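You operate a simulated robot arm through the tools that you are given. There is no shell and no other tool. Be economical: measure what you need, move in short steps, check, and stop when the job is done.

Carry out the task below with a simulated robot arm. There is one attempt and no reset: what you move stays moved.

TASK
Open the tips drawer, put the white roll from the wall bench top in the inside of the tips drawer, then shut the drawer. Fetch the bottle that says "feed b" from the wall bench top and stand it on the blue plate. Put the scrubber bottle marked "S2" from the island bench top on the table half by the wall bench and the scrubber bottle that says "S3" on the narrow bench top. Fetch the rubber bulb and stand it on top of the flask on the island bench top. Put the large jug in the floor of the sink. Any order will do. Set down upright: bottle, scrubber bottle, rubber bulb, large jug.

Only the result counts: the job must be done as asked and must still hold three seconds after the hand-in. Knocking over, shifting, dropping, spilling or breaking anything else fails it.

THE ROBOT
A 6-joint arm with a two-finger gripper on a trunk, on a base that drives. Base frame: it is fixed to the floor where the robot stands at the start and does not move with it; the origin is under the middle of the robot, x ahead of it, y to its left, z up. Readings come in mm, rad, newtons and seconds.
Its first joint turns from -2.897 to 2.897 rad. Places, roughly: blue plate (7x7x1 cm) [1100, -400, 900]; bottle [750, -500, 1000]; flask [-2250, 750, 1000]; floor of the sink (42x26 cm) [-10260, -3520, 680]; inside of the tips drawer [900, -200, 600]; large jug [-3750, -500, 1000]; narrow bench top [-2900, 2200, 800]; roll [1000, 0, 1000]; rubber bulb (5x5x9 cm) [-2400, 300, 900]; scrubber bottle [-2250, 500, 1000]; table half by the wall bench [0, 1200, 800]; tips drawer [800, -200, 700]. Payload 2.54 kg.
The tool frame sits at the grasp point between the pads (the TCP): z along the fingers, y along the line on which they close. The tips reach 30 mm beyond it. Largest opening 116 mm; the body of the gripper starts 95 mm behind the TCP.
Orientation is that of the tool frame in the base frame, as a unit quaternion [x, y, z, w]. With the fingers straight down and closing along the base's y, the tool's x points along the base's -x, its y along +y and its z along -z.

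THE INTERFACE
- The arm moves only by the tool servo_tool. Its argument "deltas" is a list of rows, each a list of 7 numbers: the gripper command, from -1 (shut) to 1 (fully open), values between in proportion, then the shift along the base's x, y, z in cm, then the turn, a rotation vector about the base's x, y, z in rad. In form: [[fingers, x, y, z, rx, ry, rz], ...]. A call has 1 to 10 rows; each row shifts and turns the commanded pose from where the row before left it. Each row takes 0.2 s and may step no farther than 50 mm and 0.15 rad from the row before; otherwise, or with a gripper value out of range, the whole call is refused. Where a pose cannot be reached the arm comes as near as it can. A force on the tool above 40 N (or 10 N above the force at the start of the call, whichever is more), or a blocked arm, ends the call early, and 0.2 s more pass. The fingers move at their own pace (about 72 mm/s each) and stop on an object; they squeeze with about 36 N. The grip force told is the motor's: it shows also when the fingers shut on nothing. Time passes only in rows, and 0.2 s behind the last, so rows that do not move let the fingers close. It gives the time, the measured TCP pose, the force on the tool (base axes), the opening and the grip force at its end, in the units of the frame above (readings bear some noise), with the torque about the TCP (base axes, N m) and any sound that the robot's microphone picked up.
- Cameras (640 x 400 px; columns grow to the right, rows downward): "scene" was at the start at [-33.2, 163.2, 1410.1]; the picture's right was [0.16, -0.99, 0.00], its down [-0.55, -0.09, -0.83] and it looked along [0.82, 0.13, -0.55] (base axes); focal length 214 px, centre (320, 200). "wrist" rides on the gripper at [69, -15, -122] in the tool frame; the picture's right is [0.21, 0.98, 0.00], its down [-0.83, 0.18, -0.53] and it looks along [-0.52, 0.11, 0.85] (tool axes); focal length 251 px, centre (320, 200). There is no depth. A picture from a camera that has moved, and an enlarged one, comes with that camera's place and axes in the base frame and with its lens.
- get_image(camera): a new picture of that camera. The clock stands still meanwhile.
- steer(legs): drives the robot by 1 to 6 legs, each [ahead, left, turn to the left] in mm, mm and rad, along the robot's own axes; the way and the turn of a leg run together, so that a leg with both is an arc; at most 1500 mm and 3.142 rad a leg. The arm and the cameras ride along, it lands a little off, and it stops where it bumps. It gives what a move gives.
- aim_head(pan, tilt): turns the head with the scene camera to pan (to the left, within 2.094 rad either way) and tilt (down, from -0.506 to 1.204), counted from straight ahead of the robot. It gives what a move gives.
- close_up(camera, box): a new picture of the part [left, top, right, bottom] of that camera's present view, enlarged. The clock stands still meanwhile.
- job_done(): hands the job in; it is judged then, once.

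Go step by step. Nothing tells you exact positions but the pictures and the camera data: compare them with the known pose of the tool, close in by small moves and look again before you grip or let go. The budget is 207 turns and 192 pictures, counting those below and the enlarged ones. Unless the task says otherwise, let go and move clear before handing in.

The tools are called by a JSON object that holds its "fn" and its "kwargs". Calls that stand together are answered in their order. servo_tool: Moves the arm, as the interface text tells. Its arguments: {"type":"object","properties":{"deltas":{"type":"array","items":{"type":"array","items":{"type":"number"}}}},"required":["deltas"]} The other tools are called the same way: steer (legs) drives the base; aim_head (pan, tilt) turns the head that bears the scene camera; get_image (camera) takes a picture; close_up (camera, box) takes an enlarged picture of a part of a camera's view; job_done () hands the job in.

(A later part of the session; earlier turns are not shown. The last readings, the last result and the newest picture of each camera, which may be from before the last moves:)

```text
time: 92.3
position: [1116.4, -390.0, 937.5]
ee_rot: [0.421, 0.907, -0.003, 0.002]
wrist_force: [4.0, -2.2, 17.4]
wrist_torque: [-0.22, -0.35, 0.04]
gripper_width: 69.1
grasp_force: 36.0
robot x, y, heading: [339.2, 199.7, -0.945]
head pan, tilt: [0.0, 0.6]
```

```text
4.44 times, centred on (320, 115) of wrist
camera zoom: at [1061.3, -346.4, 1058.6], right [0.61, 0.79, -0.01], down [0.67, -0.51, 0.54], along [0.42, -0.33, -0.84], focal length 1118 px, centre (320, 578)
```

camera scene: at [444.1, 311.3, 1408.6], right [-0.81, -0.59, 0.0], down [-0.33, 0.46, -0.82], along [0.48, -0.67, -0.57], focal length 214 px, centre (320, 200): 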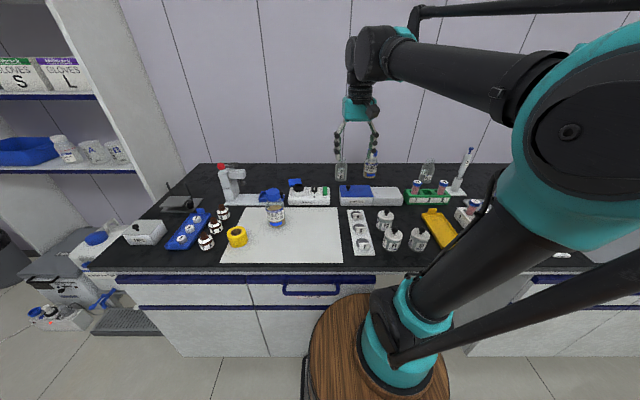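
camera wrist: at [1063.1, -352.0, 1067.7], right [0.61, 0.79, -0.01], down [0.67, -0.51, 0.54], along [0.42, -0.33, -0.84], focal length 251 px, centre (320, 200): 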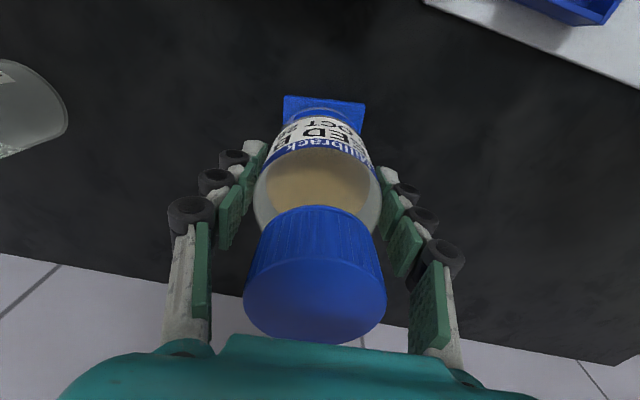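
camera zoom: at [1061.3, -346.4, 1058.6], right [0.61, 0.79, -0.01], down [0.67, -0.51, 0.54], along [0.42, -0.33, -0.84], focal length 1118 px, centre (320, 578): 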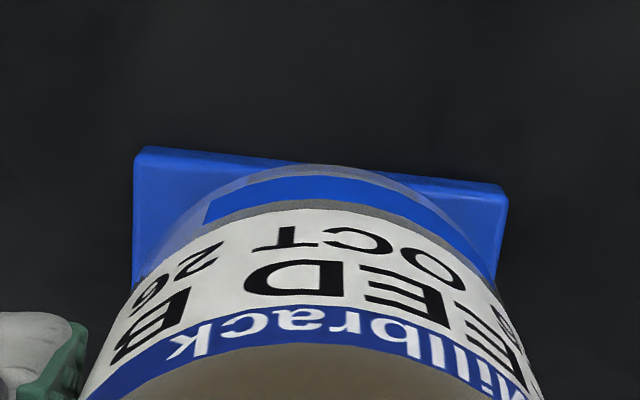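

Centred and in contact. I release and rise.

{"fn": "servo_tool", "kwargs": {"deltas": [[0.25, 0, 0, 0, 0, 0, 0], [0.5, 0, 0, 0, 0, 0, 0], [0.5, 0, 0, 0, 0, 0, 0], [0.5, 0, 0, 4, 0, 0, 0], [0.5, 0, 0, 5, 0, 0, 0], [0.5, 0, 0, 5, 0, 0, 0], [0.5, 0, 0, 4, 0, 0, 0], [0.5, -1, 2, 0, 0, 0, 0]]}}

{"fn": "close_up", "kwargs": {"camera": "scene", "box": [240, 120, 360, 220]}}

{"fn": "get_image", "kwargs": {"camera": "wrist"}}

```text
time: 94.1
position: [1109.1, -369.7, 1116.1]
ee_rot: [0.421, 0.907, -0.004, 0.001]
wrist_force: [0.1, 0.7, -1.0]
wrist_torque: [0.02, 0.05, 0.0]
gripper_width: 87.0
grasp_force: 0.1
robot x, y, heading: [344.4, 200.3, -0.94]
head pan, tilt: [0.0, 0.6]
```

```text
4.00 times, centred on (300, 170) of scene
camera zoom: at [444.4, 311.2, 1408.7], right [-0.81, -0.59, 0.0], down [-0.33, 0.46, -0.82], along [0.48, -0.67, -0.57], focal length 858 px, centre (400, 320)
```

zoom: 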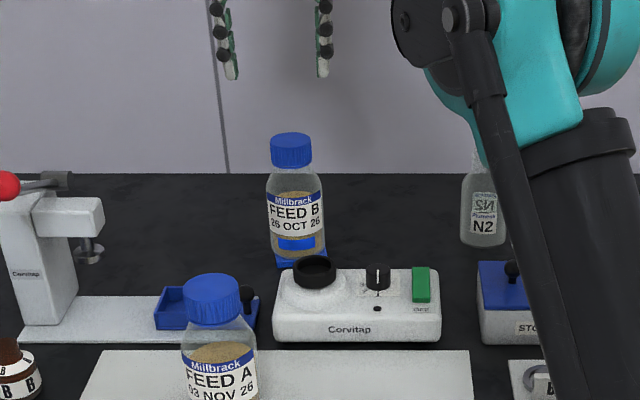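

```text
122 pictures are left
camera wrist: at [1053.8, -326.7, 1237.6], right [0.61, 0.79, -0.01], down [0.67, -0.51, 0.54], along [0.42, -0.33, -0.84], focal length 251 px, centre (320, 200)
```

wrist: 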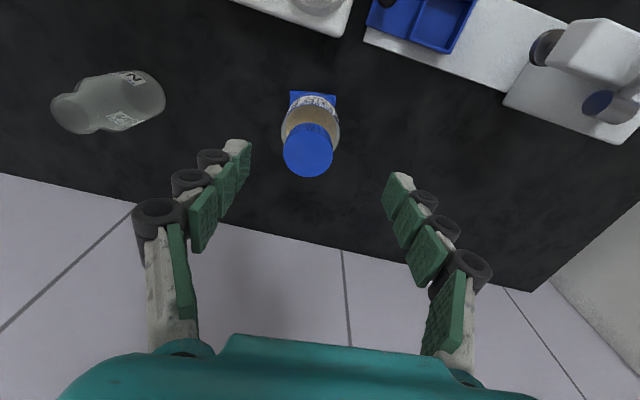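

Feed B stands on the blue plate. I tuck the arm and drive to the near end of the island bench (by my estimate end at u≈-1.1 m along the bench direction).

{"fn": "servo_tool", "kwargs": {"deltas": [[0.3, -3, 1, 3.5, 0, 0, 0], [0.3, -4.6, 1.8, 0.8, 0, 0, 0], [0.3, -4.6, 1.8, 0.8, 0, 0, 0], [0.3, -4.6, 1.8, 0.8, 0, 0, 0], [0.3, -4.6, 1.8, 0.8, 0, 0, 0], [0.3, -4.6, 1.8, 0.8, 0, 0, 0], [0.3, -4.6, 1.8, 0.8, 0, 0, 0], [0.3, -4.6, 1.8, 0.8, 0, 0, 0], [0.3, -4.6, 1.8, 0.8, 0, 0, 0], [0.3, -4.6, 1.8, 0.8, 0, 0, 0]]}}

{"fn": "steer", "kwargs": {"legs": [[-300, 0, 0], [0, -900, 0], [0, 0, -1.571]]}}

{"fn": "aim_head", "kwargs": {"pan": -0.5, "tilt": 0.4}}

{"fn": "get_image", "kwargs": {"camera": "scene"}}

```text
time: 96.3
position: [662.4, -197.4, 1222.7]
ee_rot: [0.422, 0.907, -0.004, 0.001]
wrist_force: [0.6, -1.2, -0.5]
wrist_torque: [0.04, 0.05, 0.0]
gripper_width: 75.5
grasp_force: 0.0
robot x, y, heading: [341.4, 196.9, -0.943]
head pan, tilt: [0.0, 0.6]
```

```text
time: 106.5
position: [-934.7, -420.9, 1222.9]
ee_rot: [0.935, 0.356, -0.004, -0.002]
wrist_force: [-0.1, -0.4, 0.9]
wrist_torque: [-0.02, -0.02, 0.02]
gripper_width: 75.5
grasp_force: 0.0
robot x, y, heading: [-547.3, -87.2, -2.486]
head pan, tilt: [0.0, 0.6]
```

```text
time: 107.4
position: [-936.1, -420.9, 1223.5]
ee_rot: [0.935, 0.356, -0.003, -0.002]
wrist_force: [-0.3, 0.4, -0.4]
wrist_torque: [0.01, -0.01, 0.01]
gripper_width: 75.3
grasp_force: 0.0
robot x, y, heading: [-550.6, -91.9, -2.488]
head pan, tilt: [-0.499, 0.4]
```

```text
121 pictures are left
camera scene: at [-454.8, -152.4, 1426.9], right [-0.16, 0.99, 0.0], down [0.38, 0.06, -0.92], along [-0.91, -0.14, -0.39], focal length 214 px, centre (320, 200)
```

scene: 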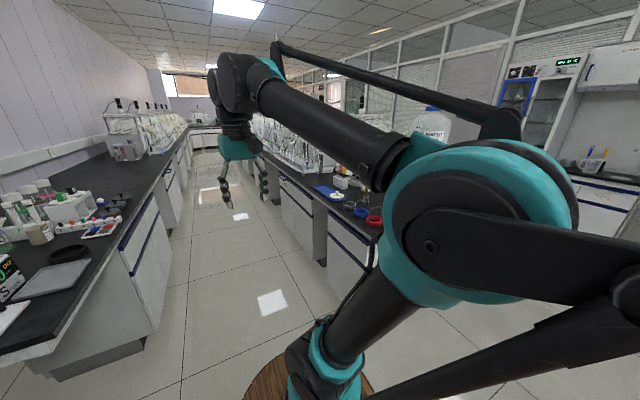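

I'm at the head of the aisle, facing along it. I strafe right to stand opposite the island's end.

{"fn": "steer", "kwargs": {"legs": [[0, 0, -0.022], [0, -1450, 0]]}}

{"fn": "aim_head", "kwargs": {"pan": 0.1, "tilt": 0.5}}

{"fn": "get_image", "kwargs": {"camera": "scene"}}

{"fn": "get_image", "kwargs": {"camera": "wrist"}}

```text
time: 115.0
position: [-1804.9, 763.5, 1223.8]
ee_rot: [0.938, 0.345, -0.003, -0.001]
wrist_force: [0.0, -0.4, 0.4]
wrist_torque: [-0.03, -0.01, -0.01]
gripper_width: 75.1
grasp_force: 0.0
robot x, y, heading: [-1412.8, 1086.5, -2.509]
head pan, tilt: [-0.499, 0.4]
```

```text
time: 116.0
position: [-1805.5, 762.5, 1222.9]
ee_rot: [0.938, 0.345, -0.003, -0.002]
wrist_force: [-0.5, -0.2, 1.1]
wrist_torque: [0.0, 0.03, 0.01]
gripper_width: 75.5
grasp_force: 0.0
robot x, y, heading: [-1408.1, 1081.2, -2.509]
head pan, tilt: [0.099, 0.499]
```

```text
120 pictures are left
camera scene: at [-1293.9, 972.7, 1417.8], right [-0.67, 0.74, 0.0], down [0.36, 0.32, -0.88], along [-0.65, -0.59, -0.48], focal length 214 px, centre (320, 200)
```

scene: 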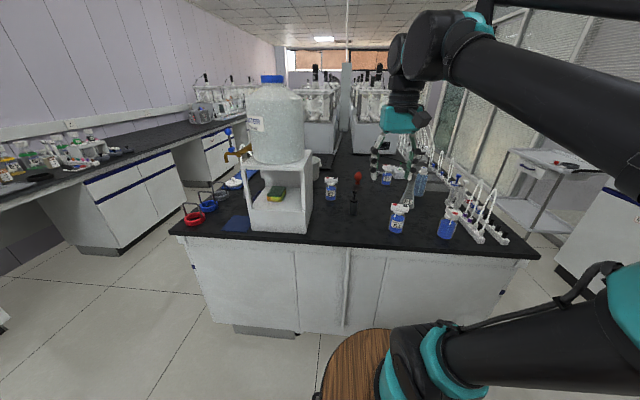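

```text
119 pictures are left
camera wrist: at [-1760.4, 818.5, 1344.1], right [0.8, -0.6, -0.01], down [-0.51, -0.67, 0.54], along [-0.33, -0.42, -0.84], focal length 251 px, centre (320, 200)
```

wrist: 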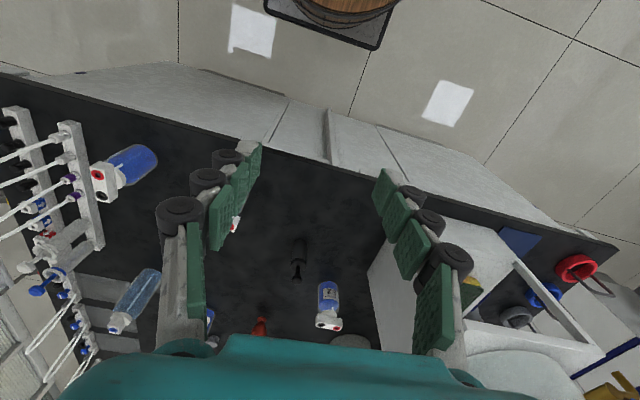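

{"fn": "close_up", "kwargs": {"camera": "scene", "box": [300, 150, 520, 260]}}

{"fn": "close_up", "kwargs": {"camera": "wrist", "box": [180, 220, 400, 350]}}

```text
2.91 times, centred on (410, 205) of scene
camera zoom: at [-1293.9, 972.7, 1417.8], right [-0.67, 0.74, 0.0], down [0.36, 0.32, -0.88], along [-0.65, -0.59, -0.48], focal length 624 px, centre (58, 186)
```

zoom: 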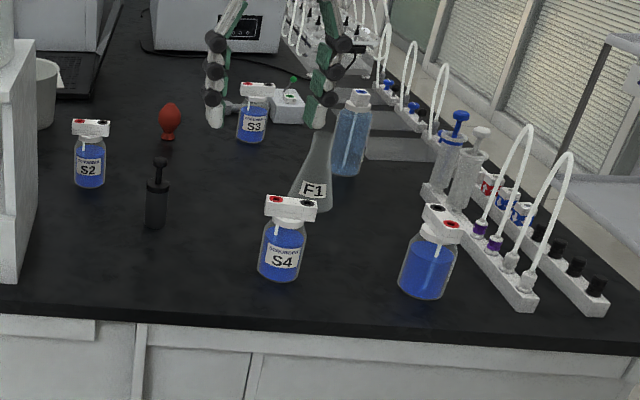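

```text
2.91 times, centred on (290, 285) of wrist
camera zoom: at [-1760.4, 818.5, 1344.1], right [0.8, -0.6, -0.01], down [-0.51, -0.67, 0.54], along [-0.33, -0.42, -0.84], focal length 731 px, centre (407, -47)
```

zoom: 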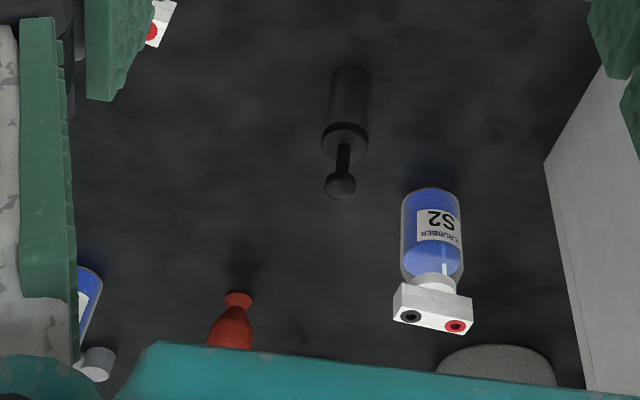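

The island end holds S2, S3, the red bulb, flask F1 and others. I estimate bulb ≈(-2385,314), F1 ≈(-2320,665), S2 ≈(-2100,321), S3 ≈(-2493,451). I drive 300 mm closer.

{"fn": "steer", "kwargs": {"legs": [[310, 0, 0]]}}

{"fn": "get_image", "kwargs": {"camera": "scene"}}

{"fn": "get_image", "kwargs": {"camera": "wrist"}}

```text
time: 118.0
position: [-2030.1, 601.1, 1222.3]
ee_rot: [0.939, 0.344, -0.003, -0.001]
wrist_force: [-0.2, -0.3, 1.3]
wrist_torque: [0.07, -0.07, -0.04]
gripper_width: 75.4
grasp_force: 0.1
robot x, y, heading: [-1634.7, 920.9, -2.514]
head pan, tilt: [0.099, 0.499]
```

```text
116 pictures are left
camera scene: at [-1517.8, 808.0, 1417.9], right [-0.67, 0.75, 0.0], down [0.36, 0.32, -0.88], along [-0.66, -0.58, -0.48], focal length 214 px, centre (320, 200)
```

scene: 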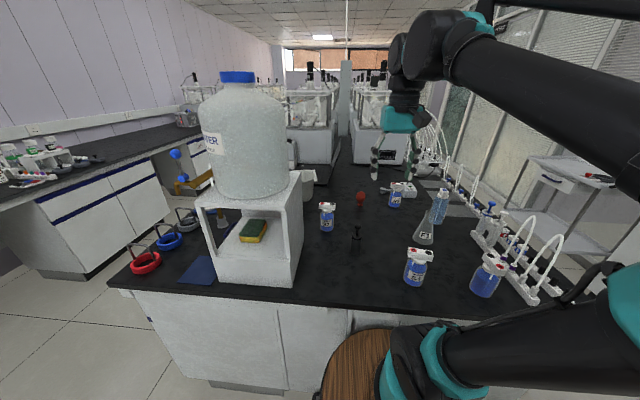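

```text
115 pictures are left
camera wrist: at [-1985.0, 656.1, 1344.3], right [0.79, -0.61, -0.01], down [-0.51, -0.67, 0.54], along [-0.33, -0.42, -0.84], focal length 251 px, centre (320, 200)
```

wrist: 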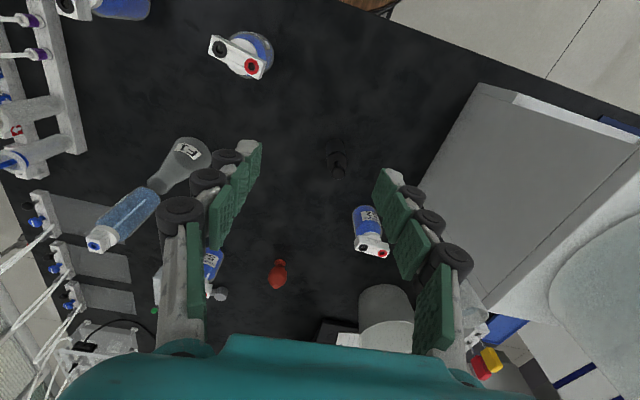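

Bulb ≈(-2392,315), F1 base ≈(-2320,666) with mouth at z≈1.0. I move above the bulb.

{"fn": "servo_tool", "kwargs": {"deltas": [[0.3, -3.62, -2.86, -1.1, 0, 0, 0], [0.3, -3.62, -2.86, -1.1, 0, 0, 0], [0.3, -3.62, -2.86, -1.1, 0, 0, 0], [0.3, -3.62, -2.86, -1.1, 0, 0, 0], [0.3, -3.62, -2.86, -1.1, 0, 0, 0], [0.3, -3.62, -2.86, -1.1, 0, 0, 0], [0.3, -3.62, -2.86, -1.1, 0, 0, 0], [0.3, -3.62, -2.86, -1.1, 0, 0, 0], [0.3, -3.62, -2.86, -1.1, 0, 0, 0], [0.3, -3.62, -2.86, -1.1, 0, 0, 0]]}}

{"fn": "get_image", "kwargs": {"camera": "wrist"}}

{"fn": "close_up", "kwargs": {"camera": "scene", "box": [310, 130, 470, 280]}}

```text
time: 120.2
position: [-2392.5, 315.9, 1112.6]
ee_rot: [0.939, 0.343, -0.003, -0.002]
wrist_force: [1.5, 0.4, 0.6]
wrist_torque: [-0.06, 0.08, -0.01]
gripper_width: 75.1
grasp_force: 0.0
robot x, y, heading: [-1634.2, 918.5, -2.518]
head pan, tilt: [0.099, 0.499]
```

```text
114 pictures are left
camera wrist: at [-2348.0, 370.5, 1234.4], right [0.79, -0.61, -0.01], down [-0.51, -0.67, 0.54], along [-0.33, -0.42, -0.84], focal length 251 px, centre (320, 200)
```

wrist: 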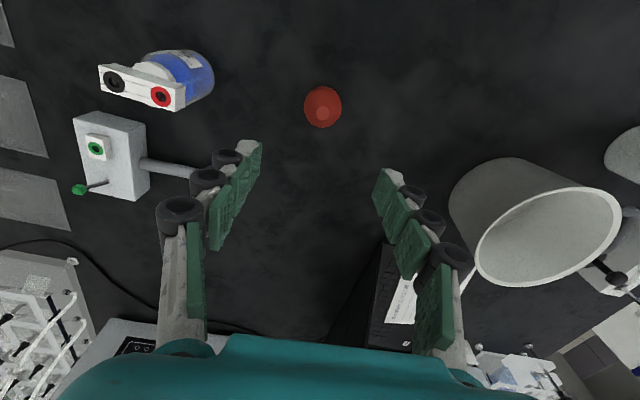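

```text
2.67 times, centred on (390, 205) of scene
camera zoom: at [-1517.4, 808.3, 1417.8], right [-0.66, 0.75, 0.0], down [0.36, 0.32, -0.88], along [-0.66, -0.58, -0.48], focal length 572 px, centre (133, 187)
```

zoom: 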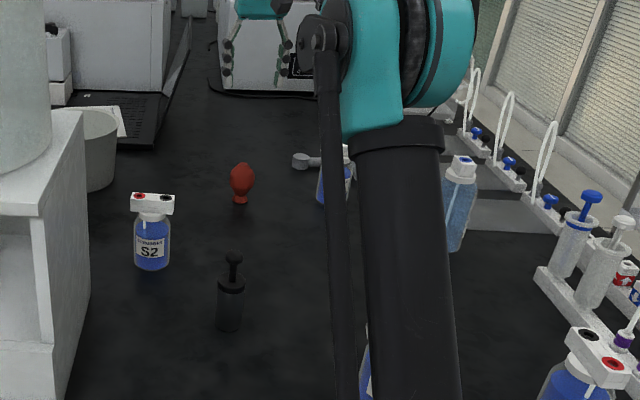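

Aligned over the bulb. I descend, grip and lift.

{"fn": "servo_tool", "kwargs": {"deltas": [[0.3, 0.1, -0.1, -4.5, 0, 0, 0], [0.3, 0.1, -0.1, -4.5, 0, 0, 0], [0.3, 0, 0, -4.5, 0, 0, 0], [0.3, 0, 0, -4.2, 0, 0, 0], [0.3, 0, 0, -3, 0, 0, 0]]}}

{"fn": "get_image", "kwargs": {"camera": "wrist"}}

```text
time: 121.5
position: [-2389.2, 313.6, 906.7]
ee_rot: [0.939, 0.343, -0.004, -0.002]
wrist_force: [0.4, -0.1, -0.3]
wrist_torque: [-0.04, -0.02, 0.02]
gripper_width: 75.5
grasp_force: 0.1
robot x, y, heading: [-1633.4, 918.7, -2.513]
head pan, tilt: [0.099, 0.499]
```

```text
112 pictures are left
camera wrist: at [-2344.5, 367.4, 1027.3], right [0.79, -0.61, -0.01], down [-0.51, -0.67, 0.54], along [-0.33, -0.42, -0.84], focal length 251 px, centre (320, 200)
```

wrist: 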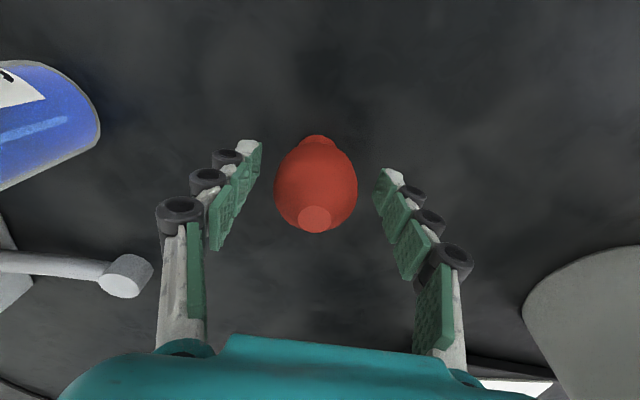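

{"fn": "servo_tool", "kwargs": {"deltas": [[0, 0, 0, 0, 0, 0, 0], [-0.3, 0, 0, 0, 0, 0, 0], [-1, 0, 0, 0, 0, 0, 0], [-1, 0, 0, 0, 0, 0, 0]]}}

{"fn": "servo_tool", "kwargs": {"deltas": [[-1, 0, 0, 2, 0, 0, 0], [-1, 0, 0, 4.5, 0, 0, 0], [-1, 0, 0, 4.5, 0, 0, 0], [-1, 0, 0, 4.5, 0, 0, 0], [-1, 0, 0, 4, 0, 0, 0]]}}

{"fn": "get_image", "kwargs": {"camera": "wrist"}}

```text
time: 122.5
position: [-2388.8, 312.8, 907.2]
ee_rot: [0.939, 0.344, -0.003, -0.001]
wrist_force: [-0.2, 1.6, 3.3]
wrist_torque: [0.06, 0.02, 0.0]
gripper_width: 45.4
grasp_force: 35.6
robot x, y, heading: [-1637.6, 919.8, -2.511]
head pan, tilt: [0.099, 0.499]
```

```text
time: 123.7
position: [-2392.5, 313.9, 1101.2]
ee_rot: [0.939, 0.344, -0.003, -0.001]
wrist_force: [-0.4, 0.3, -0.8]
wrist_torque: [-0.01, 0.02, -0.01]
gripper_width: 45.4
grasp_force: 36.0
robot x, y, heading: [-1633.4, 916.8, -2.515]
head pan, tilt: [0.099, 0.499]
```

```text
111 pictures are left
camera wrist: at [-2346.8, 368.3, 1223.3], right [0.79, -0.61, -0.01], down [-0.51, -0.67, 0.54], along [-0.33, -0.42, -0.84], focal length 251 px, centre (320, 200)
```

wrist: 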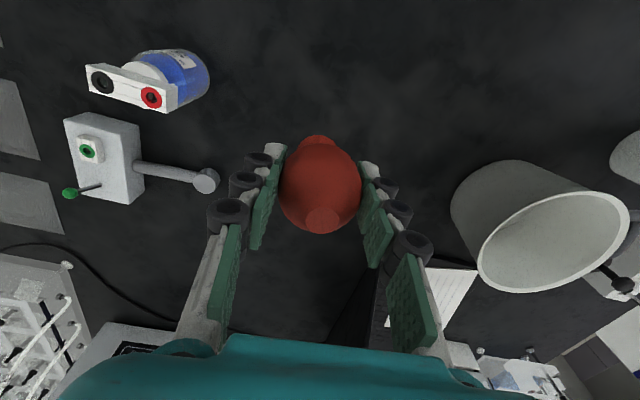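

Bulb held. I raise it and carry it toward the flask, stopping short to see the mouth.

{"fn": "servo_tool", "kwargs": {"deltas": [[-1, 0, 0, 3, 0, 0, 0], [-1, 1.0, 3.5, 1.5, 0, 0, 0], [-1, 1.0, 4.2, 0, 0, 0, 0], [-1, 1.0, 4.2, 0, 0, 0, 0], [-1, 1.2, 4.2, 0, 0, 0, 0], [-1, 1.2, 4.2, 0, 0, 0, 0], [-1, 1.2, 4.2, 0, 0, 0, 0]]}}

{"fn": "get_image", "kwargs": {"camera": "wrist"}}

{"fn": "get_image", "kwargs": {"camera": "scene"}}

```text
time: 125.2
position: [-2325.8, 557.1, 1146.3]
ee_rot: [0.939, 0.344, -0.004, -0.001]
wrist_force: [-0.9, -1.0, -1.7]
wrist_torque: [0.02, -0.06, 0.0]
gripper_width: 45.4
grasp_force: 36.2
robot x, y, heading: [-1634.2, 923.0, -2.511]
head pan, tilt: [0.099, 0.499]
```

```text
110 pictures are left
camera wrist: at [-2280.8, 612.6, 1267.0], right [0.79, -0.61, -0.01], down [-0.51, -0.67, 0.54], along [-0.33, -0.42, -0.84], focal length 251 px, centre (320, 200)
```

wrist: 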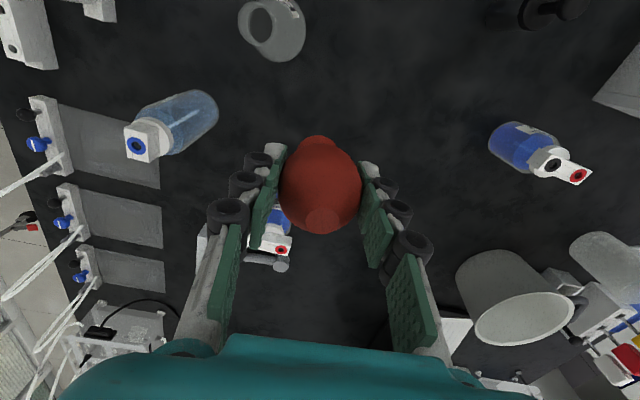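

```text
109 pictures are left
camera scene: at [-1518.2, 807.8, 1417.8], right [-0.67, 0.75, 0.0], down [0.36, 0.32, -0.88], along [-0.66, -0.58, -0.48], focal length 214 px, centre (320, 200)
```

scene: 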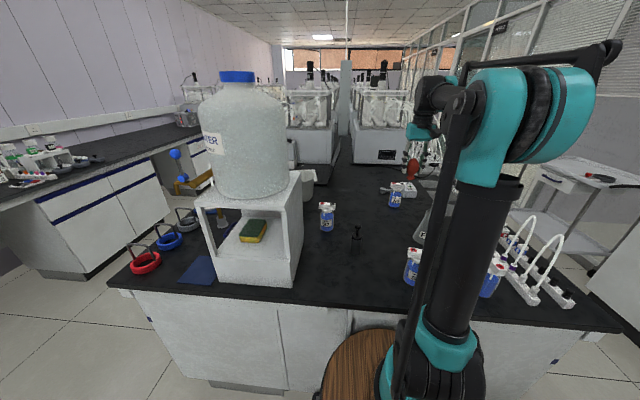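

{"fn": "servo_tool", "kwargs": {"deltas": [[-1, 0.2, 3.4, 0, 0, 0, 0], [-1, 0.2, 3.4, 0, 0, 0, 0], [-1, 0.2, 3.4, 0, 0, 0, 0]]}}

{"fn": "get_image", "kwargs": {"camera": "wrist"}}

{"fn": "close_up", "kwargs": {"camera": "wrist", "box": [240, 60, 400, 240]}}

```text
time: 126.0
position: [-2316.0, 659.7, 1145.2]
ee_rot: [0.939, 0.344, -0.004, -0.001]
wrist_force: [0.8, 0.3, 0.3]
wrist_torque: [0.05, -0.03, -0.02]
gripper_width: 45.0
grasp_force: 36.1
robot x, y, heading: [-1632.5, 921.4, -2.515]
head pan, tilt: [0.099, 0.499]
```

```text
108 pictures are left
camera wrist: at [-2271.0, 715.1, 1267.0], right [0.79, -0.61, -0.01], down [-0.51, -0.67, 0.54], along [-0.33, -0.42, -0.84], focal length 251 px, centre (320, 200)
```

wrist: 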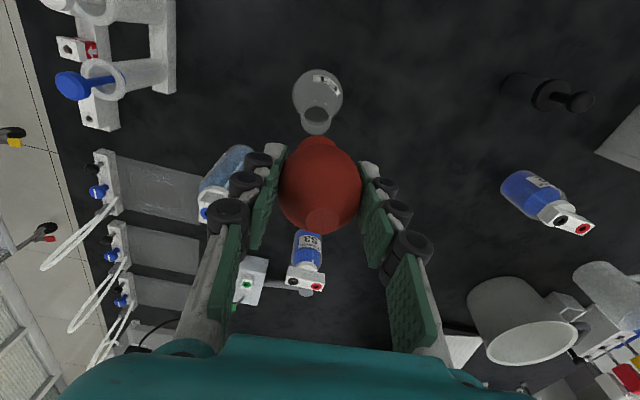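

```text
2.22 times, centred on (320, 150) of wrist
camera zoom: at [-2271.0, 715.1, 1267.0], right [0.79, -0.61, -0.01], down [-0.51, -0.67, 0.54], along [-0.33, -0.42, -0.84], focal length 559 px, centre (320, 311)
```

zoom: 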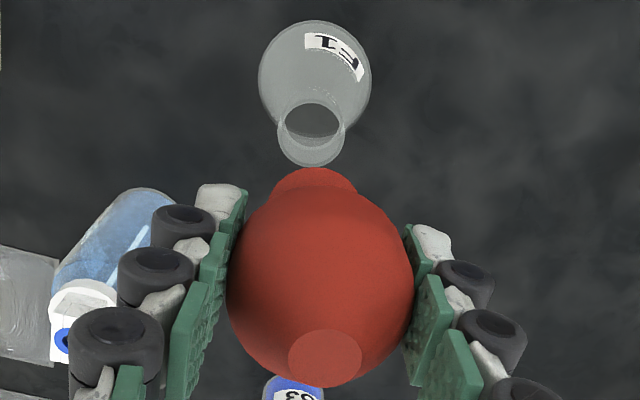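

The mouth lies almost directly below the bulb's base (mouth ≈(-2319,662)). I nudge 2 mm and lower to just above the mouth.

{"fn": "servo_tool", "kwargs": {"deltas": [[-1, -0.2, 0.2, -2, 0, 0, 0], [-1, 0, 0, -3, 0, 0, 0], [-1, 0, 0, -1.5, 0, 0, 0]]}}

{"fn": "close_up", "kwargs": {"camera": "wrist", "box": [240, 60, 400, 240]}}

{"fn": "aim_head", "kwargs": {"pan": -0.15, "tilt": 0.4}}

{"fn": "get_image", "kwargs": {"camera": "scene"}}

```text
time: 126.8
position: [-2319.5, 662.4, 1080.1]
ee_rot: [0.939, 0.344, -0.003, -0.002]
wrist_force: [1.2, 0.0, 0.0]
wrist_torque: [-0.01, -0.01, -0.02]
gripper_width: 45.3
grasp_force: 35.6
robot x, y, heading: [-1634.2, 918.7, -2.514]
head pan, tilt: [0.099, 0.499]
```

```text
2.22 times, centred on (320, 150) of wrist
camera zoom: at [-2273.9, 718.2, 1201.6], right [0.79, -0.61, -0.01], down [-0.51, -0.67, 0.54], along [-0.33, -0.42, -0.84], focal length 559 px, centre (320, 311)
```

zoom: 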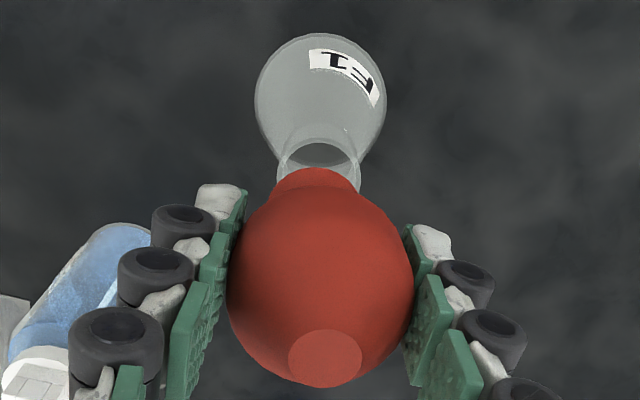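

```text
time: 127.6
position: [-2319.0, 661.8, 1080.5]
ee_rot: [0.939, 0.344, -0.003, -0.001]
wrist_force: [0.1, 0.5, -0.1]
wrist_torque: [-0.01, 0.02, 0.0]
gripper_width: 45.3
grasp_force: 36.4
robot x, y, heading: [-1637.4, 919.5, -2.515]
head pan, tilt: [-0.15, 0.4]
```

```text
105 pictures are left
camera scene: at [-1532.2, 825.8, 1426.9], right [-0.46, 0.89, 0.0], down [0.35, 0.18, -0.92], along [-0.82, -0.42, -0.39], focal length 214 px, centre (320, 200)
```

scene: 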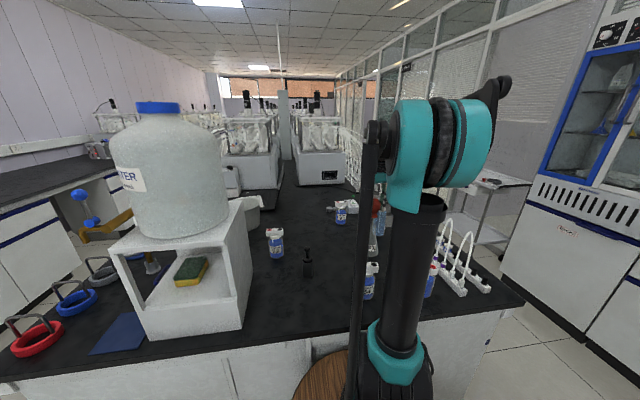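

{"fn": "servo_tool", "kwargs": {"deltas": [[-1, 0.24, 0.07, -1.0, 0, 0, 0]]}}

{"fn": "close_up", "kwargs": {"camera": "wrist", "box": [260, 90, 380, 190]}}

{"fn": "close_up", "kwargs": {"camera": "scene", "box": [340, 180, 420, 260]}}

```text
time: 128.0
position: [-2315.6, 663.4, 1070.5]
ee_rot: [0.939, 0.343, -0.004, -0.002]
wrist_force: [0.2, 0.8, -0.2]
wrist_torque: [-0.03, -0.01, 0.0]
gripper_width: 45.3
grasp_force: 35.9
robot x, y, heading: [-1635.9, 920.1, -2.514]
head pan, tilt: [-0.15, 0.4]
```

```text
4.00 times, centred on (320, 140) of wrist
camera zoom: at [-2271.3, 718.6, 1191.9], right [0.79, -0.61, -0.01], down [-0.51, -0.67, 0.54], along [-0.33, -0.42, -0.84], focal length 1006 px, centre (320, 440)
```

zoom: 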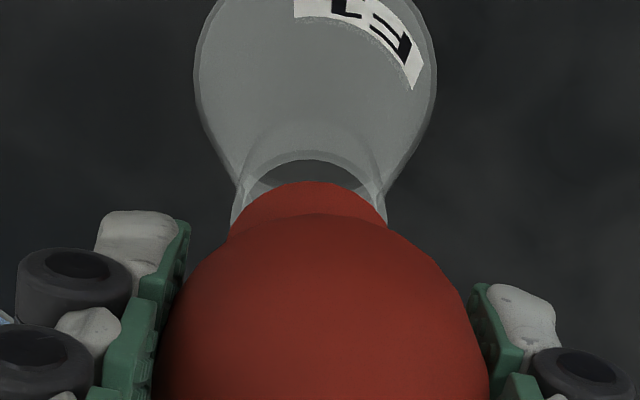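

```text
5.00 times, centred on (380, 220) of scene
camera zoom: at [-1532.2, 825.9, 1426.9], right [-0.46, 0.89, 0.0], down [0.35, 0.18, -0.92], along [-0.82, -0.42, -0.39], focal length 1072 px, centre (20, 100)
```

zoom: 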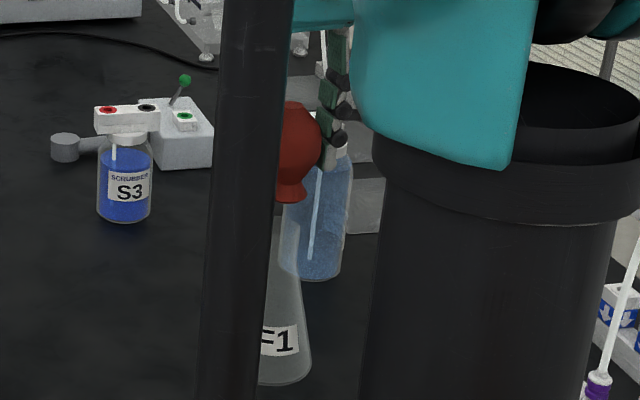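

Concentric within about a millimetre. I lower in small steps until contact.

{"fn": "servo_tool", "kwargs": {"deltas": [[-1, 0, 0, -0.5, 0, 0, 0], [-1, 0, 0, -0.5, 0, 0, 0]]}}

{"fn": "servo_tool", "kwargs": {"deltas": [[-1, 0, 0, -0.25, 0, 0, 0], [-1, 0, 0, -0.2, 0, 0, 0]]}}

{"fn": "close_up", "kwargs": {"camera": "wrist", "box": [260, 90, 380, 190]}}

{"fn": "close_up", "kwargs": {"camera": "scene", "box": [340, 180, 420, 260]}}

```text
time: 128.6
position: [-2317.4, 663.3, 1061.8]
ee_rot: [0.939, 0.344, -0.003, -0.001]
wrist_force: [0.3, 0.3, -0.5]
wrist_torque: [0.0, 0.03, -0.02]
gripper_width: 45.5
grasp_force: 36.0
robot x, y, heading: [-1633.1, 920.3, -2.514]
head pan, tilt: [-0.15, 0.4]
```

```text
time: 129.2
position: [-2317.9, 663.1, 1057.0]
ee_rot: [0.939, 0.343, -0.003, -0.001]
wrist_force: [0.5, 0.5, -0.1]
wrist_torque: [0.02, 0.02, -0.02]
gripper_width: 45.3
grasp_force: 36.0
robot x, y, heading: [-1633.7, 917.5, -2.509]
head pan, tilt: [-0.15, 0.4]
```

```text
4.00 times, centred on (320, 140) of wrist
camera zoom: at [-2273.0, 718.3, 1178.1], right [0.79, -0.61, -0.01], down [-0.51, -0.67, 0.54], along [-0.33, -0.42, -0.84], focal length 1006 px, centre (320, 440)
```

zoom: 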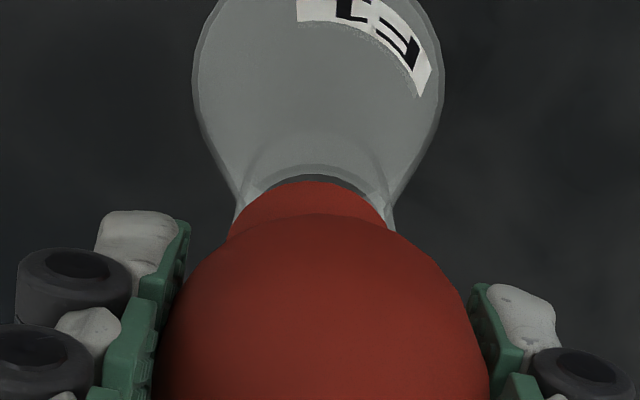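

```text
5.00 times, centred on (380, 220) of scene
camera zoom: at [-1532.3, 825.9, 1426.9], right [-0.46, 0.89, 0.0], down [0.35, 0.18, -0.92], along [-0.82, -0.42, -0.39], focal length 1072 px, centre (20, 100)
```

zoom: 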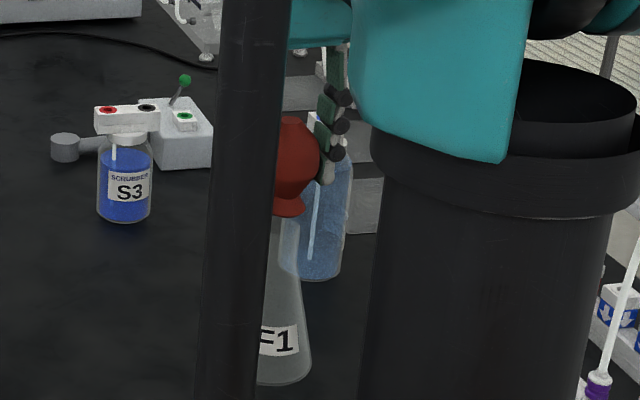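

{"fn": "servo_tool", "kwargs": {"deltas": [[-1, 0.1, -0.08, -0.2, 0, 0, 0], [-1, 0, 0, -0.2, 0, 0, 0]]}}

{"fn": "close_up", "kwargs": {"camera": "wrist", "box": [260, 90, 380, 190]}}

```text
time: 129.8
position: [-2317.4, 661.6, 1052.3]
ee_rot: [0.939, 0.344, -0.004, -0.001]
wrist_force: [-0.6, 1.0, -0.5]
wrist_torque: [0.01, -0.04, -0.02]
gripper_width: 45.2
grasp_force: 35.9
robot x, y, heading: [-1634.2, 920.6, -2.514]
head pan, tilt: [-0.15, 0.4]
```

```text
4.00 times, centred on (320, 140) of wrist
camera zoom: at [-2272.0, 716.7, 1174.3], right [0.79, -0.61, -0.01], down [-0.51, -0.67, 0.54], along [-0.33, -0.42, -0.84], focal length 1006 px, centre (320, 440)
```

zoom: 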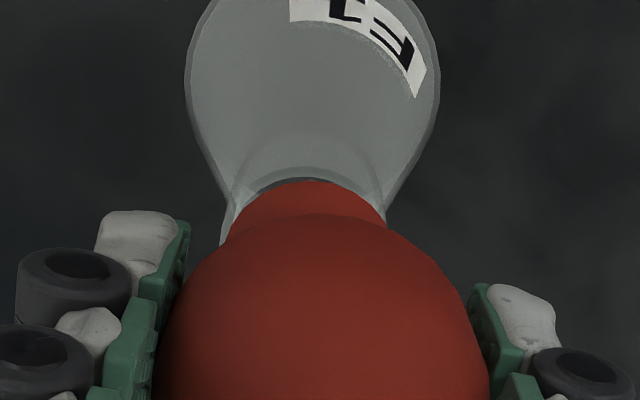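

{"fn": "servo_tool", "kwargs": {"deltas": [[-1, 0, 0, -0.2, 0, 0, 0], [-1, 0, 0, -0.2, 0, 0, 0]]}}

{"fn": "close_up", "kwargs": {"camera": "wrist", "box": [260, 90, 380, 190]}}

```text
time: 130.4
position: [-2316.6, 662.1, 1049.0]
ee_rot: [0.939, 0.344, -0.003, -0.001]
wrist_force: [0.1, 0.4, -0.6]
wrist_torque: [0.01, 0.02, 0.01]
gripper_width: 45.2
grasp_force: 36.4
robot x, y, heading: [-1635.5, 919.8, -2.513]
head pan, tilt: [-0.15, 0.4]
```

```text
4.00 times, centred on (320, 140) of wrist
camera zoom: at [-2271.7, 717.4, 1170.0], right [0.79, -0.61, -0.01], down [-0.51, -0.67, 0.54], along [-0.33, -0.42, -0.84], focal length 1006 px, centre (320, 440)
```

zoom: 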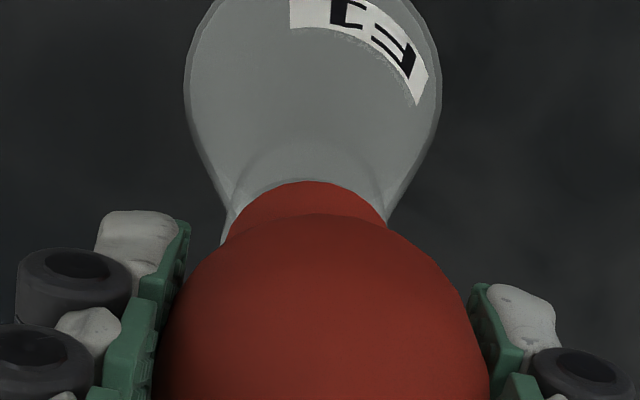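

{"fn": "servo_tool", "kwargs": {"deltas": [[-1, 0, 0, -0.2, 0, 0, 0], [-1, 0, 0, -0.15, 0, 0, 0]]}}

{"fn": "close_up", "kwargs": {"camera": "wrist", "box": [260, 90, 380, 190]}}

{"fn": "close_up", "kwargs": {"camera": "scene", "box": [360, 190, 400, 240]}}

```text
time: 131.0
position: [-2315.8, 661.8, 1045.1]
ee_rot: [0.939, 0.344, -0.003, -0.001]
wrist_force: [-0.2, 0.8, -1.8]
wrist_torque: [0.01, 0.0, -0.01]
gripper_width: 44.9
grasp_force: 36.2
robot x, y, heading: [-1636.2, 918.7, -2.513]
head pan, tilt: [-0.15, 0.4]
```

```text
4.00 times, centred on (320, 140) of wrist
camera zoom: at [-2271.5, 717.0, 1166.4], right [0.79, -0.61, -0.01], down [-0.51, -0.67, 0.54], along [-0.33, -0.42, -0.84], focal length 1006 px, centre (320, 440)
```

zoom: 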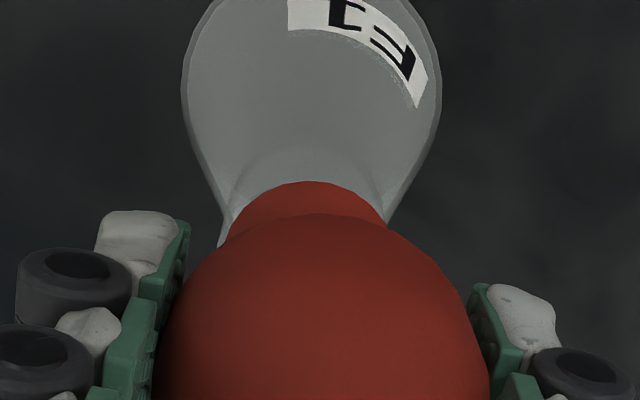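

```text
8.00 times, centred on (380, 215) of scene
camera zoom: at [-1532.2, 825.9, 1426.9], right [-0.46, 0.89, 0.0], down [0.35, 0.18, -0.92], along [-0.82, -0.42, -0.39], focal length 1716 px, centre (-160, 80)
```

zoom: 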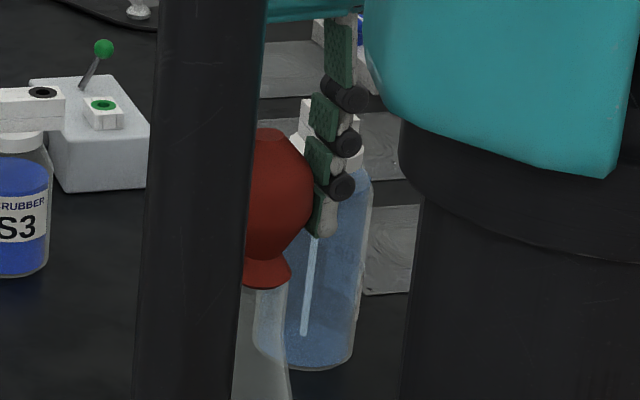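

{"fn": "servo_tool", "kwargs": {"deltas": [[-1, 0, 0, -0.15, 0, 0, 0], [-1, 0, 0, -0.15, 0, 0, 0]]}}

{"fn": "servo_tool", "kwargs": {"deltas": [[-1, 0, 0, -0.15, 0, 0, 0], [-1, 0, 0, -0.15, 0, 0, 0]]}}

{"fn": "close_up", "kwargs": {"camera": "scene", "box": [360, 190, 400, 240]}}

```text
time: 131.6
position: [-2315.3, 661.5, 1042.6]
ee_rot: [0.939, 0.344, -0.003, -0.002]
wrist_force: [-0.4, 0.1, -0.6]
wrist_torque: [-0.01, 0.0, 0.03]
gripper_width: 45.4
grasp_force: 36.1
robot x, y, heading: [-1633.6, 920.2, -2.515]
head pan, tilt: [-0.15, 0.4]
```

```text
time: 132.2
position: [-2315.5, 662.5, 1041.8]
ee_rot: [0.939, 0.343, -0.003, -0.002]
wrist_force: [-2.1, -1.7, 33.8]
wrist_torque: [-0.33, 0.09, -0.03]
gripper_width: 45.1
grasp_force: 36.1
robot x, y, heading: [-1628.2, 920.6, -2.511]
head pan, tilt: [-0.15, 0.4]
```

```text
8.00 times, centred on (380, 215) of scene
camera zoom: at [-1531.3, 826.2, 1426.9], right [-0.46, 0.89, 0.0], down [0.34, 0.18, -0.92], along [-0.82, -0.42, -0.39], focal length 1716 px, centre (-160, 80)
```

zoom: 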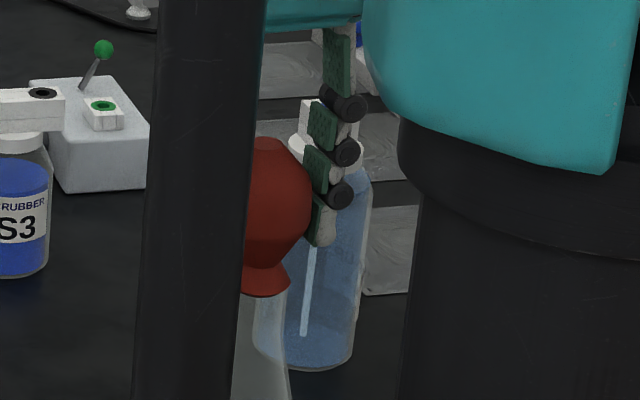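

Contact. I relieve the pressure slightly, open and rise.

{"fn": "servo_tool", "kwargs": {"deltas": [[-1, 0, 0, 0.12, 0, 0, 0], [-0.1, 0, 0, 0, 0, 0, 0], [0.2, 0, 0, 0, 0, 0, 0], [0.3, 0, 0, 0, 0, 0, 0]]}}

{"fn": "close_up", "kwargs": {"camera": "wrist", "box": [240, 60, 400, 240]}}

{"fn": "servo_tool", "kwargs": {"deltas": [[0.3, 0, 0, 2, 0, 0, 0], [0.3, 0, 0, 4, 0, 0, 0], [0.3, 0, 0, 4, 0, 0, 0], [0.3, 0, 0, 2, 0, 0, 0]]}}

{"fn": "get_image", "kwargs": {"camera": "wrist"}}

{"fn": "close_up", "kwargs": {"camera": "scene", "box": [340, 180, 420, 260]}}

```text
time: 133.2
position: [-2316.8, 661.4, 1040.5]
ee_rot: [0.939, 0.344, -0.003, -0.001]
wrist_force: [0.2, 0.3, 0.9]
wrist_torque: [0.0, 0.02, 0.02]
gripper_width: 75.2
grasp_force: 0.1
robot x, y, heading: [-1633.6, 920.7, -2.508]
head pan, tilt: [-0.15, 0.4]
```

```text
2.22 times, centred on (320, 150) of wrist
camera zoom: at [-2271.5, 717.0, 1161.8], right [0.79, -0.61, -0.01], down [-0.51, -0.67, 0.54], along [-0.33, -0.42, -0.84], focal length 559 px, centre (320, 311)
```

zoom: 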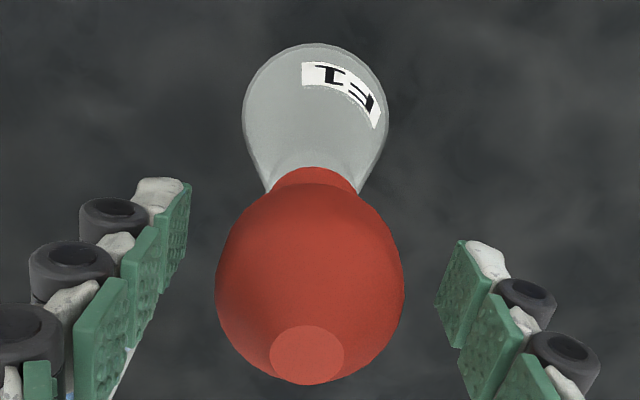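

```text
time: 134.2
position: [-2317.1, 662.5, 1159.8]
ee_rot: [0.939, 0.344, -0.004, -0.002]
wrist_force: [0.4, 0.6, -0.1]
wrist_torque: [0.02, -0.01, 0.0]
gripper_width: 75.1
grasp_force: 0.2
robot x, y, heading: [-1633.4, 918.8, -2.512]
head pan, tilt: [-0.15, 0.4]
```

```text
94 pictures are left
camera wrist: at [-2272.6, 717.7, 1281.4], right [0.79, -0.61, -0.01], down [-0.51, -0.67, 0.54], along [-0.33, -0.42, -0.84], focal length 251 px, centre (320, 200)
```

wrist: 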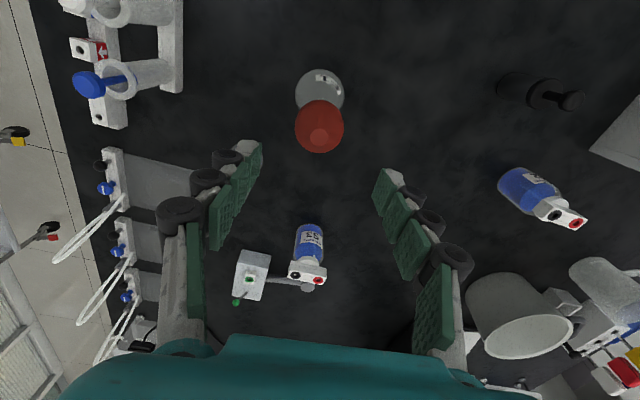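

```text
5.00 times, centred on (380, 220) of scene
camera zoom: at [-1532.3, 825.9, 1426.9], right [-0.46, 0.89, 0.0], down [0.35, 0.18, -0.92], along [-0.82, -0.42, -0.39], focal length 1072 px, centre (20, 100)
```

zoom: 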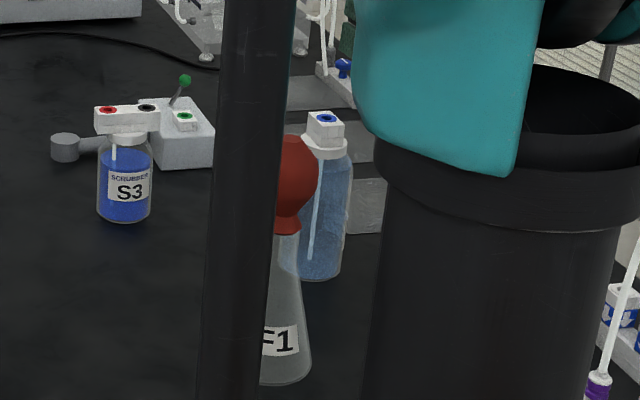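

The bulb stands upright on the flask. Next S3 at ≈(-2506,453); its head block is wide along my closing direction, so I yaw the tool 90° while moving above it.

{"fn": "servo_tool", "kwargs": {"deltas": [[0.5, -1.89, -2.09, 0, 0, 0, -0.15], [0.5, -1.89, -2.09, 0, 0, 0, -0.15], [0.5, -1.89, -2.09, 0, 0, 0, -0.15], [0.5, -1.89, -2.09, 0, 0, 0, -0.15], [0.5, -1.89, -2.09, 0, 0, 0, -0.15], [0.5, -1.89, -2.09, 0, 0, 0, -0.15], [0.5, -1.89, -2.09, 0, 0, 0, -0.15], [0.5, -1.89, -2.09, 0, 0, 0, -0.15], [0.5, -1.89, -2.09, 0, 0, 0, -0.15], [0.5, -1.89, -2.09, 0, 0, 0, -0.15]]}}

{"fn": "get_image", "kwargs": {"camera": "wrist"}}

```text
time: 136.4
position: [-2504.3, 454.1, 1160.1]
ee_rot: [0.921, -0.389, -0.001, -0.004]
wrist_force: [0.9, 1.3, 1.0]
wrist_torque: [-0.03, 0.03, -0.04]
gripper_width: 86.9
grasp_force: 0.0
robot x, y, heading: [-1632.6, 917.8, -2.516]
head pan, tilt: [-0.15, 0.4]
```

```text
92 pictures are left
camera wrist: at [-2444.7, 414.3, 1282.4], right [-0.55, -0.83, -0.01], down [-0.71, 0.46, 0.54], along [-0.45, 0.3, -0.84], focal length 251 px, centre (320, 200)
```

wrist: 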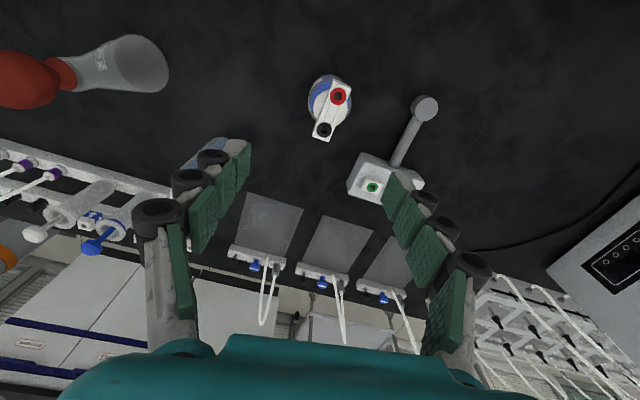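

S3's block is now roughly across the closing direction; it's offset 13 mm to the image right. I correct, descend partway and check.

{"fn": "servo_tool", "kwargs": {"deltas": [[0.5, -0.72, -1.08, -4, 0, 0, 0], [0.5, 0, 0, -4.5, 0, 0, 0], [0.5, 0, 0, -4.5, 0, 0, 0]]}}

{"fn": "get_image", "kwargs": {"camera": "wrist"}}

```text
time: 137.2
position: [-2511.9, 443.6, 1029.1]
ee_rot: [0.921, -0.389, -0.001, -0.004]
wrist_force: [0.5, -0.2, 0.3]
wrist_torque: [-0.03, 0.06, 0.01]
gripper_width: 86.8
grasp_force: 0.1
robot x, y, heading: [-1632.9, 919.0, -2.512]
head pan, tilt: [-0.15, 0.4]
```

```text
91 pictures are left
camera wrist: at [-2452.0, 402.8, 1150.0], right [-0.55, -0.84, -0.01], down [-0.71, 0.46, 0.54], along [-0.45, 0.3, -0.84], focal length 251 px, centre (320, 200)
```

wrist: 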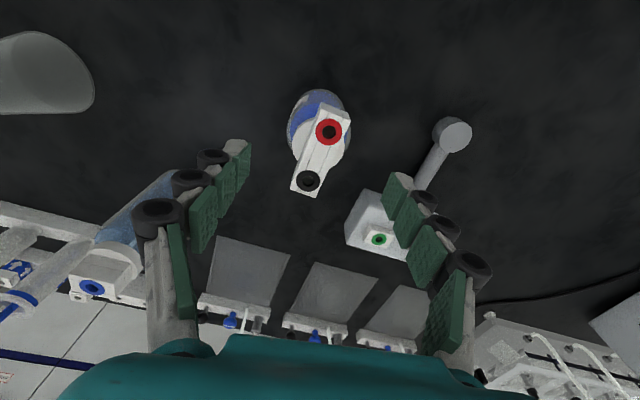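

{"fn": "servo_tool", "kwargs": {"deltas": [[0.5, 0, 0, -4.5, 0, 0, 0], [0.5, 0, 0, -4.5, 0, 0, 0], [0.5, 0, 0, -4.2, 0, 0, 0]]}}

{"fn": "get_image", "kwargs": {"camera": "wrist"}}

```text
time: 138.0
position: [-2510.6, 440.0, 898.2]
ee_rot: [0.921, -0.388, -0.001, -0.003]
wrist_force: [0.5, -0.5, 0.7]
wrist_torque: [0.01, 0.02, 0.01]
gripper_width: 87.0
grasp_force: 0.0
robot x, y, heading: [-1631.6, 917.7, -2.511]
head pan, tilt: [-0.15, 0.4]
```

```text
90 pictures are left
camera wrist: at [-2451.1, 400.3, 1019.4], right [-0.55, -0.84, -0.01], down [-0.71, 0.46, 0.54], along [-0.45, 0.3, -0.84], focal length 251 px, centre (320, 200)
```

wrist: 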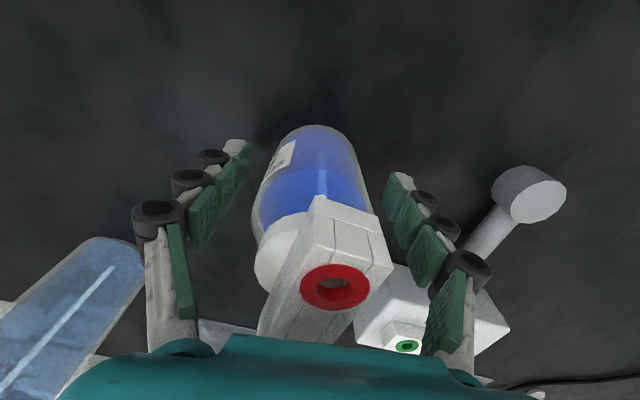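

{"fn": "servo_tool", "kwargs": {"deltas": [[0.3, 0, 0, 0, 0, 0, 0], [0, 0, 0, 0, 0, 0, 0], [-0.5, 0, 0, 0, 0, 0, 0], [-1, 0, 0, 0, 0, 0, 0], [-1, 0, 0, 0, 0, 0, 0]]}}

{"fn": "servo_tool", "kwargs": {"deltas": [[-1, 0, 0, 1.5, 0, 0, 0], [-1, 0, 0, 4, 0, 0, 0], [-1, 0, 0, 4.5, 0, 0, 0], [-1, 0, 0, 4.5, 0, 0, 0], [-1, 0, 0, 4.5, 0, 0, 0], [-1, 0, 0, 4.5, 0, 0, 0]]}}

{"fn": "get_image", "kwargs": {"camera": "wrist"}}

```text
time: 139.2
position: [-2512.3, 441.1, 898.8]
ee_rot: [0.921, -0.389, -0.002, -0.003]
wrist_force: [0.9, 1.9, 0.4]
wrist_torque: [0.1, -0.14, 0.0]
gripper_width: 58.7
grasp_force: 36.5
robot x, y, heading: [-1630.9, 921.8, -2.514]
head pan, tilt: [-0.15, 0.4]
```

```text
time: 140.6
position: [-2512.1, 442.6, 1134.1]
ee_rot: [0.921, -0.389, -0.002, -0.003]
wrist_force: [1.1, 0.1, -4.8]
wrist_torque: [-0.01, -0.04, -0.02]
gripper_width: 58.8
grasp_force: 36.3
robot x, y, heading: [-1636.0, 920.5, -2.508]
head pan, tilt: [-0.15, 0.4]
```

```text
89 pictures are left
camera wrist: at [-2451.8, 402.4, 1255.2], right [-0.55, -0.84, -0.01], down [-0.71, 0.46, 0.54], along [-0.45, 0.3, -0.84], focal length 251 px, centre (320, 200)
```

wrist: 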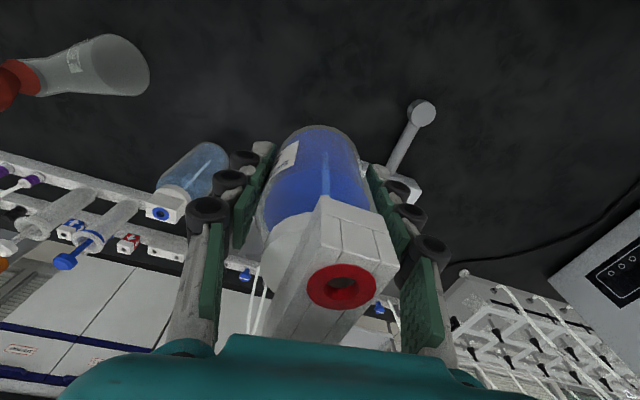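

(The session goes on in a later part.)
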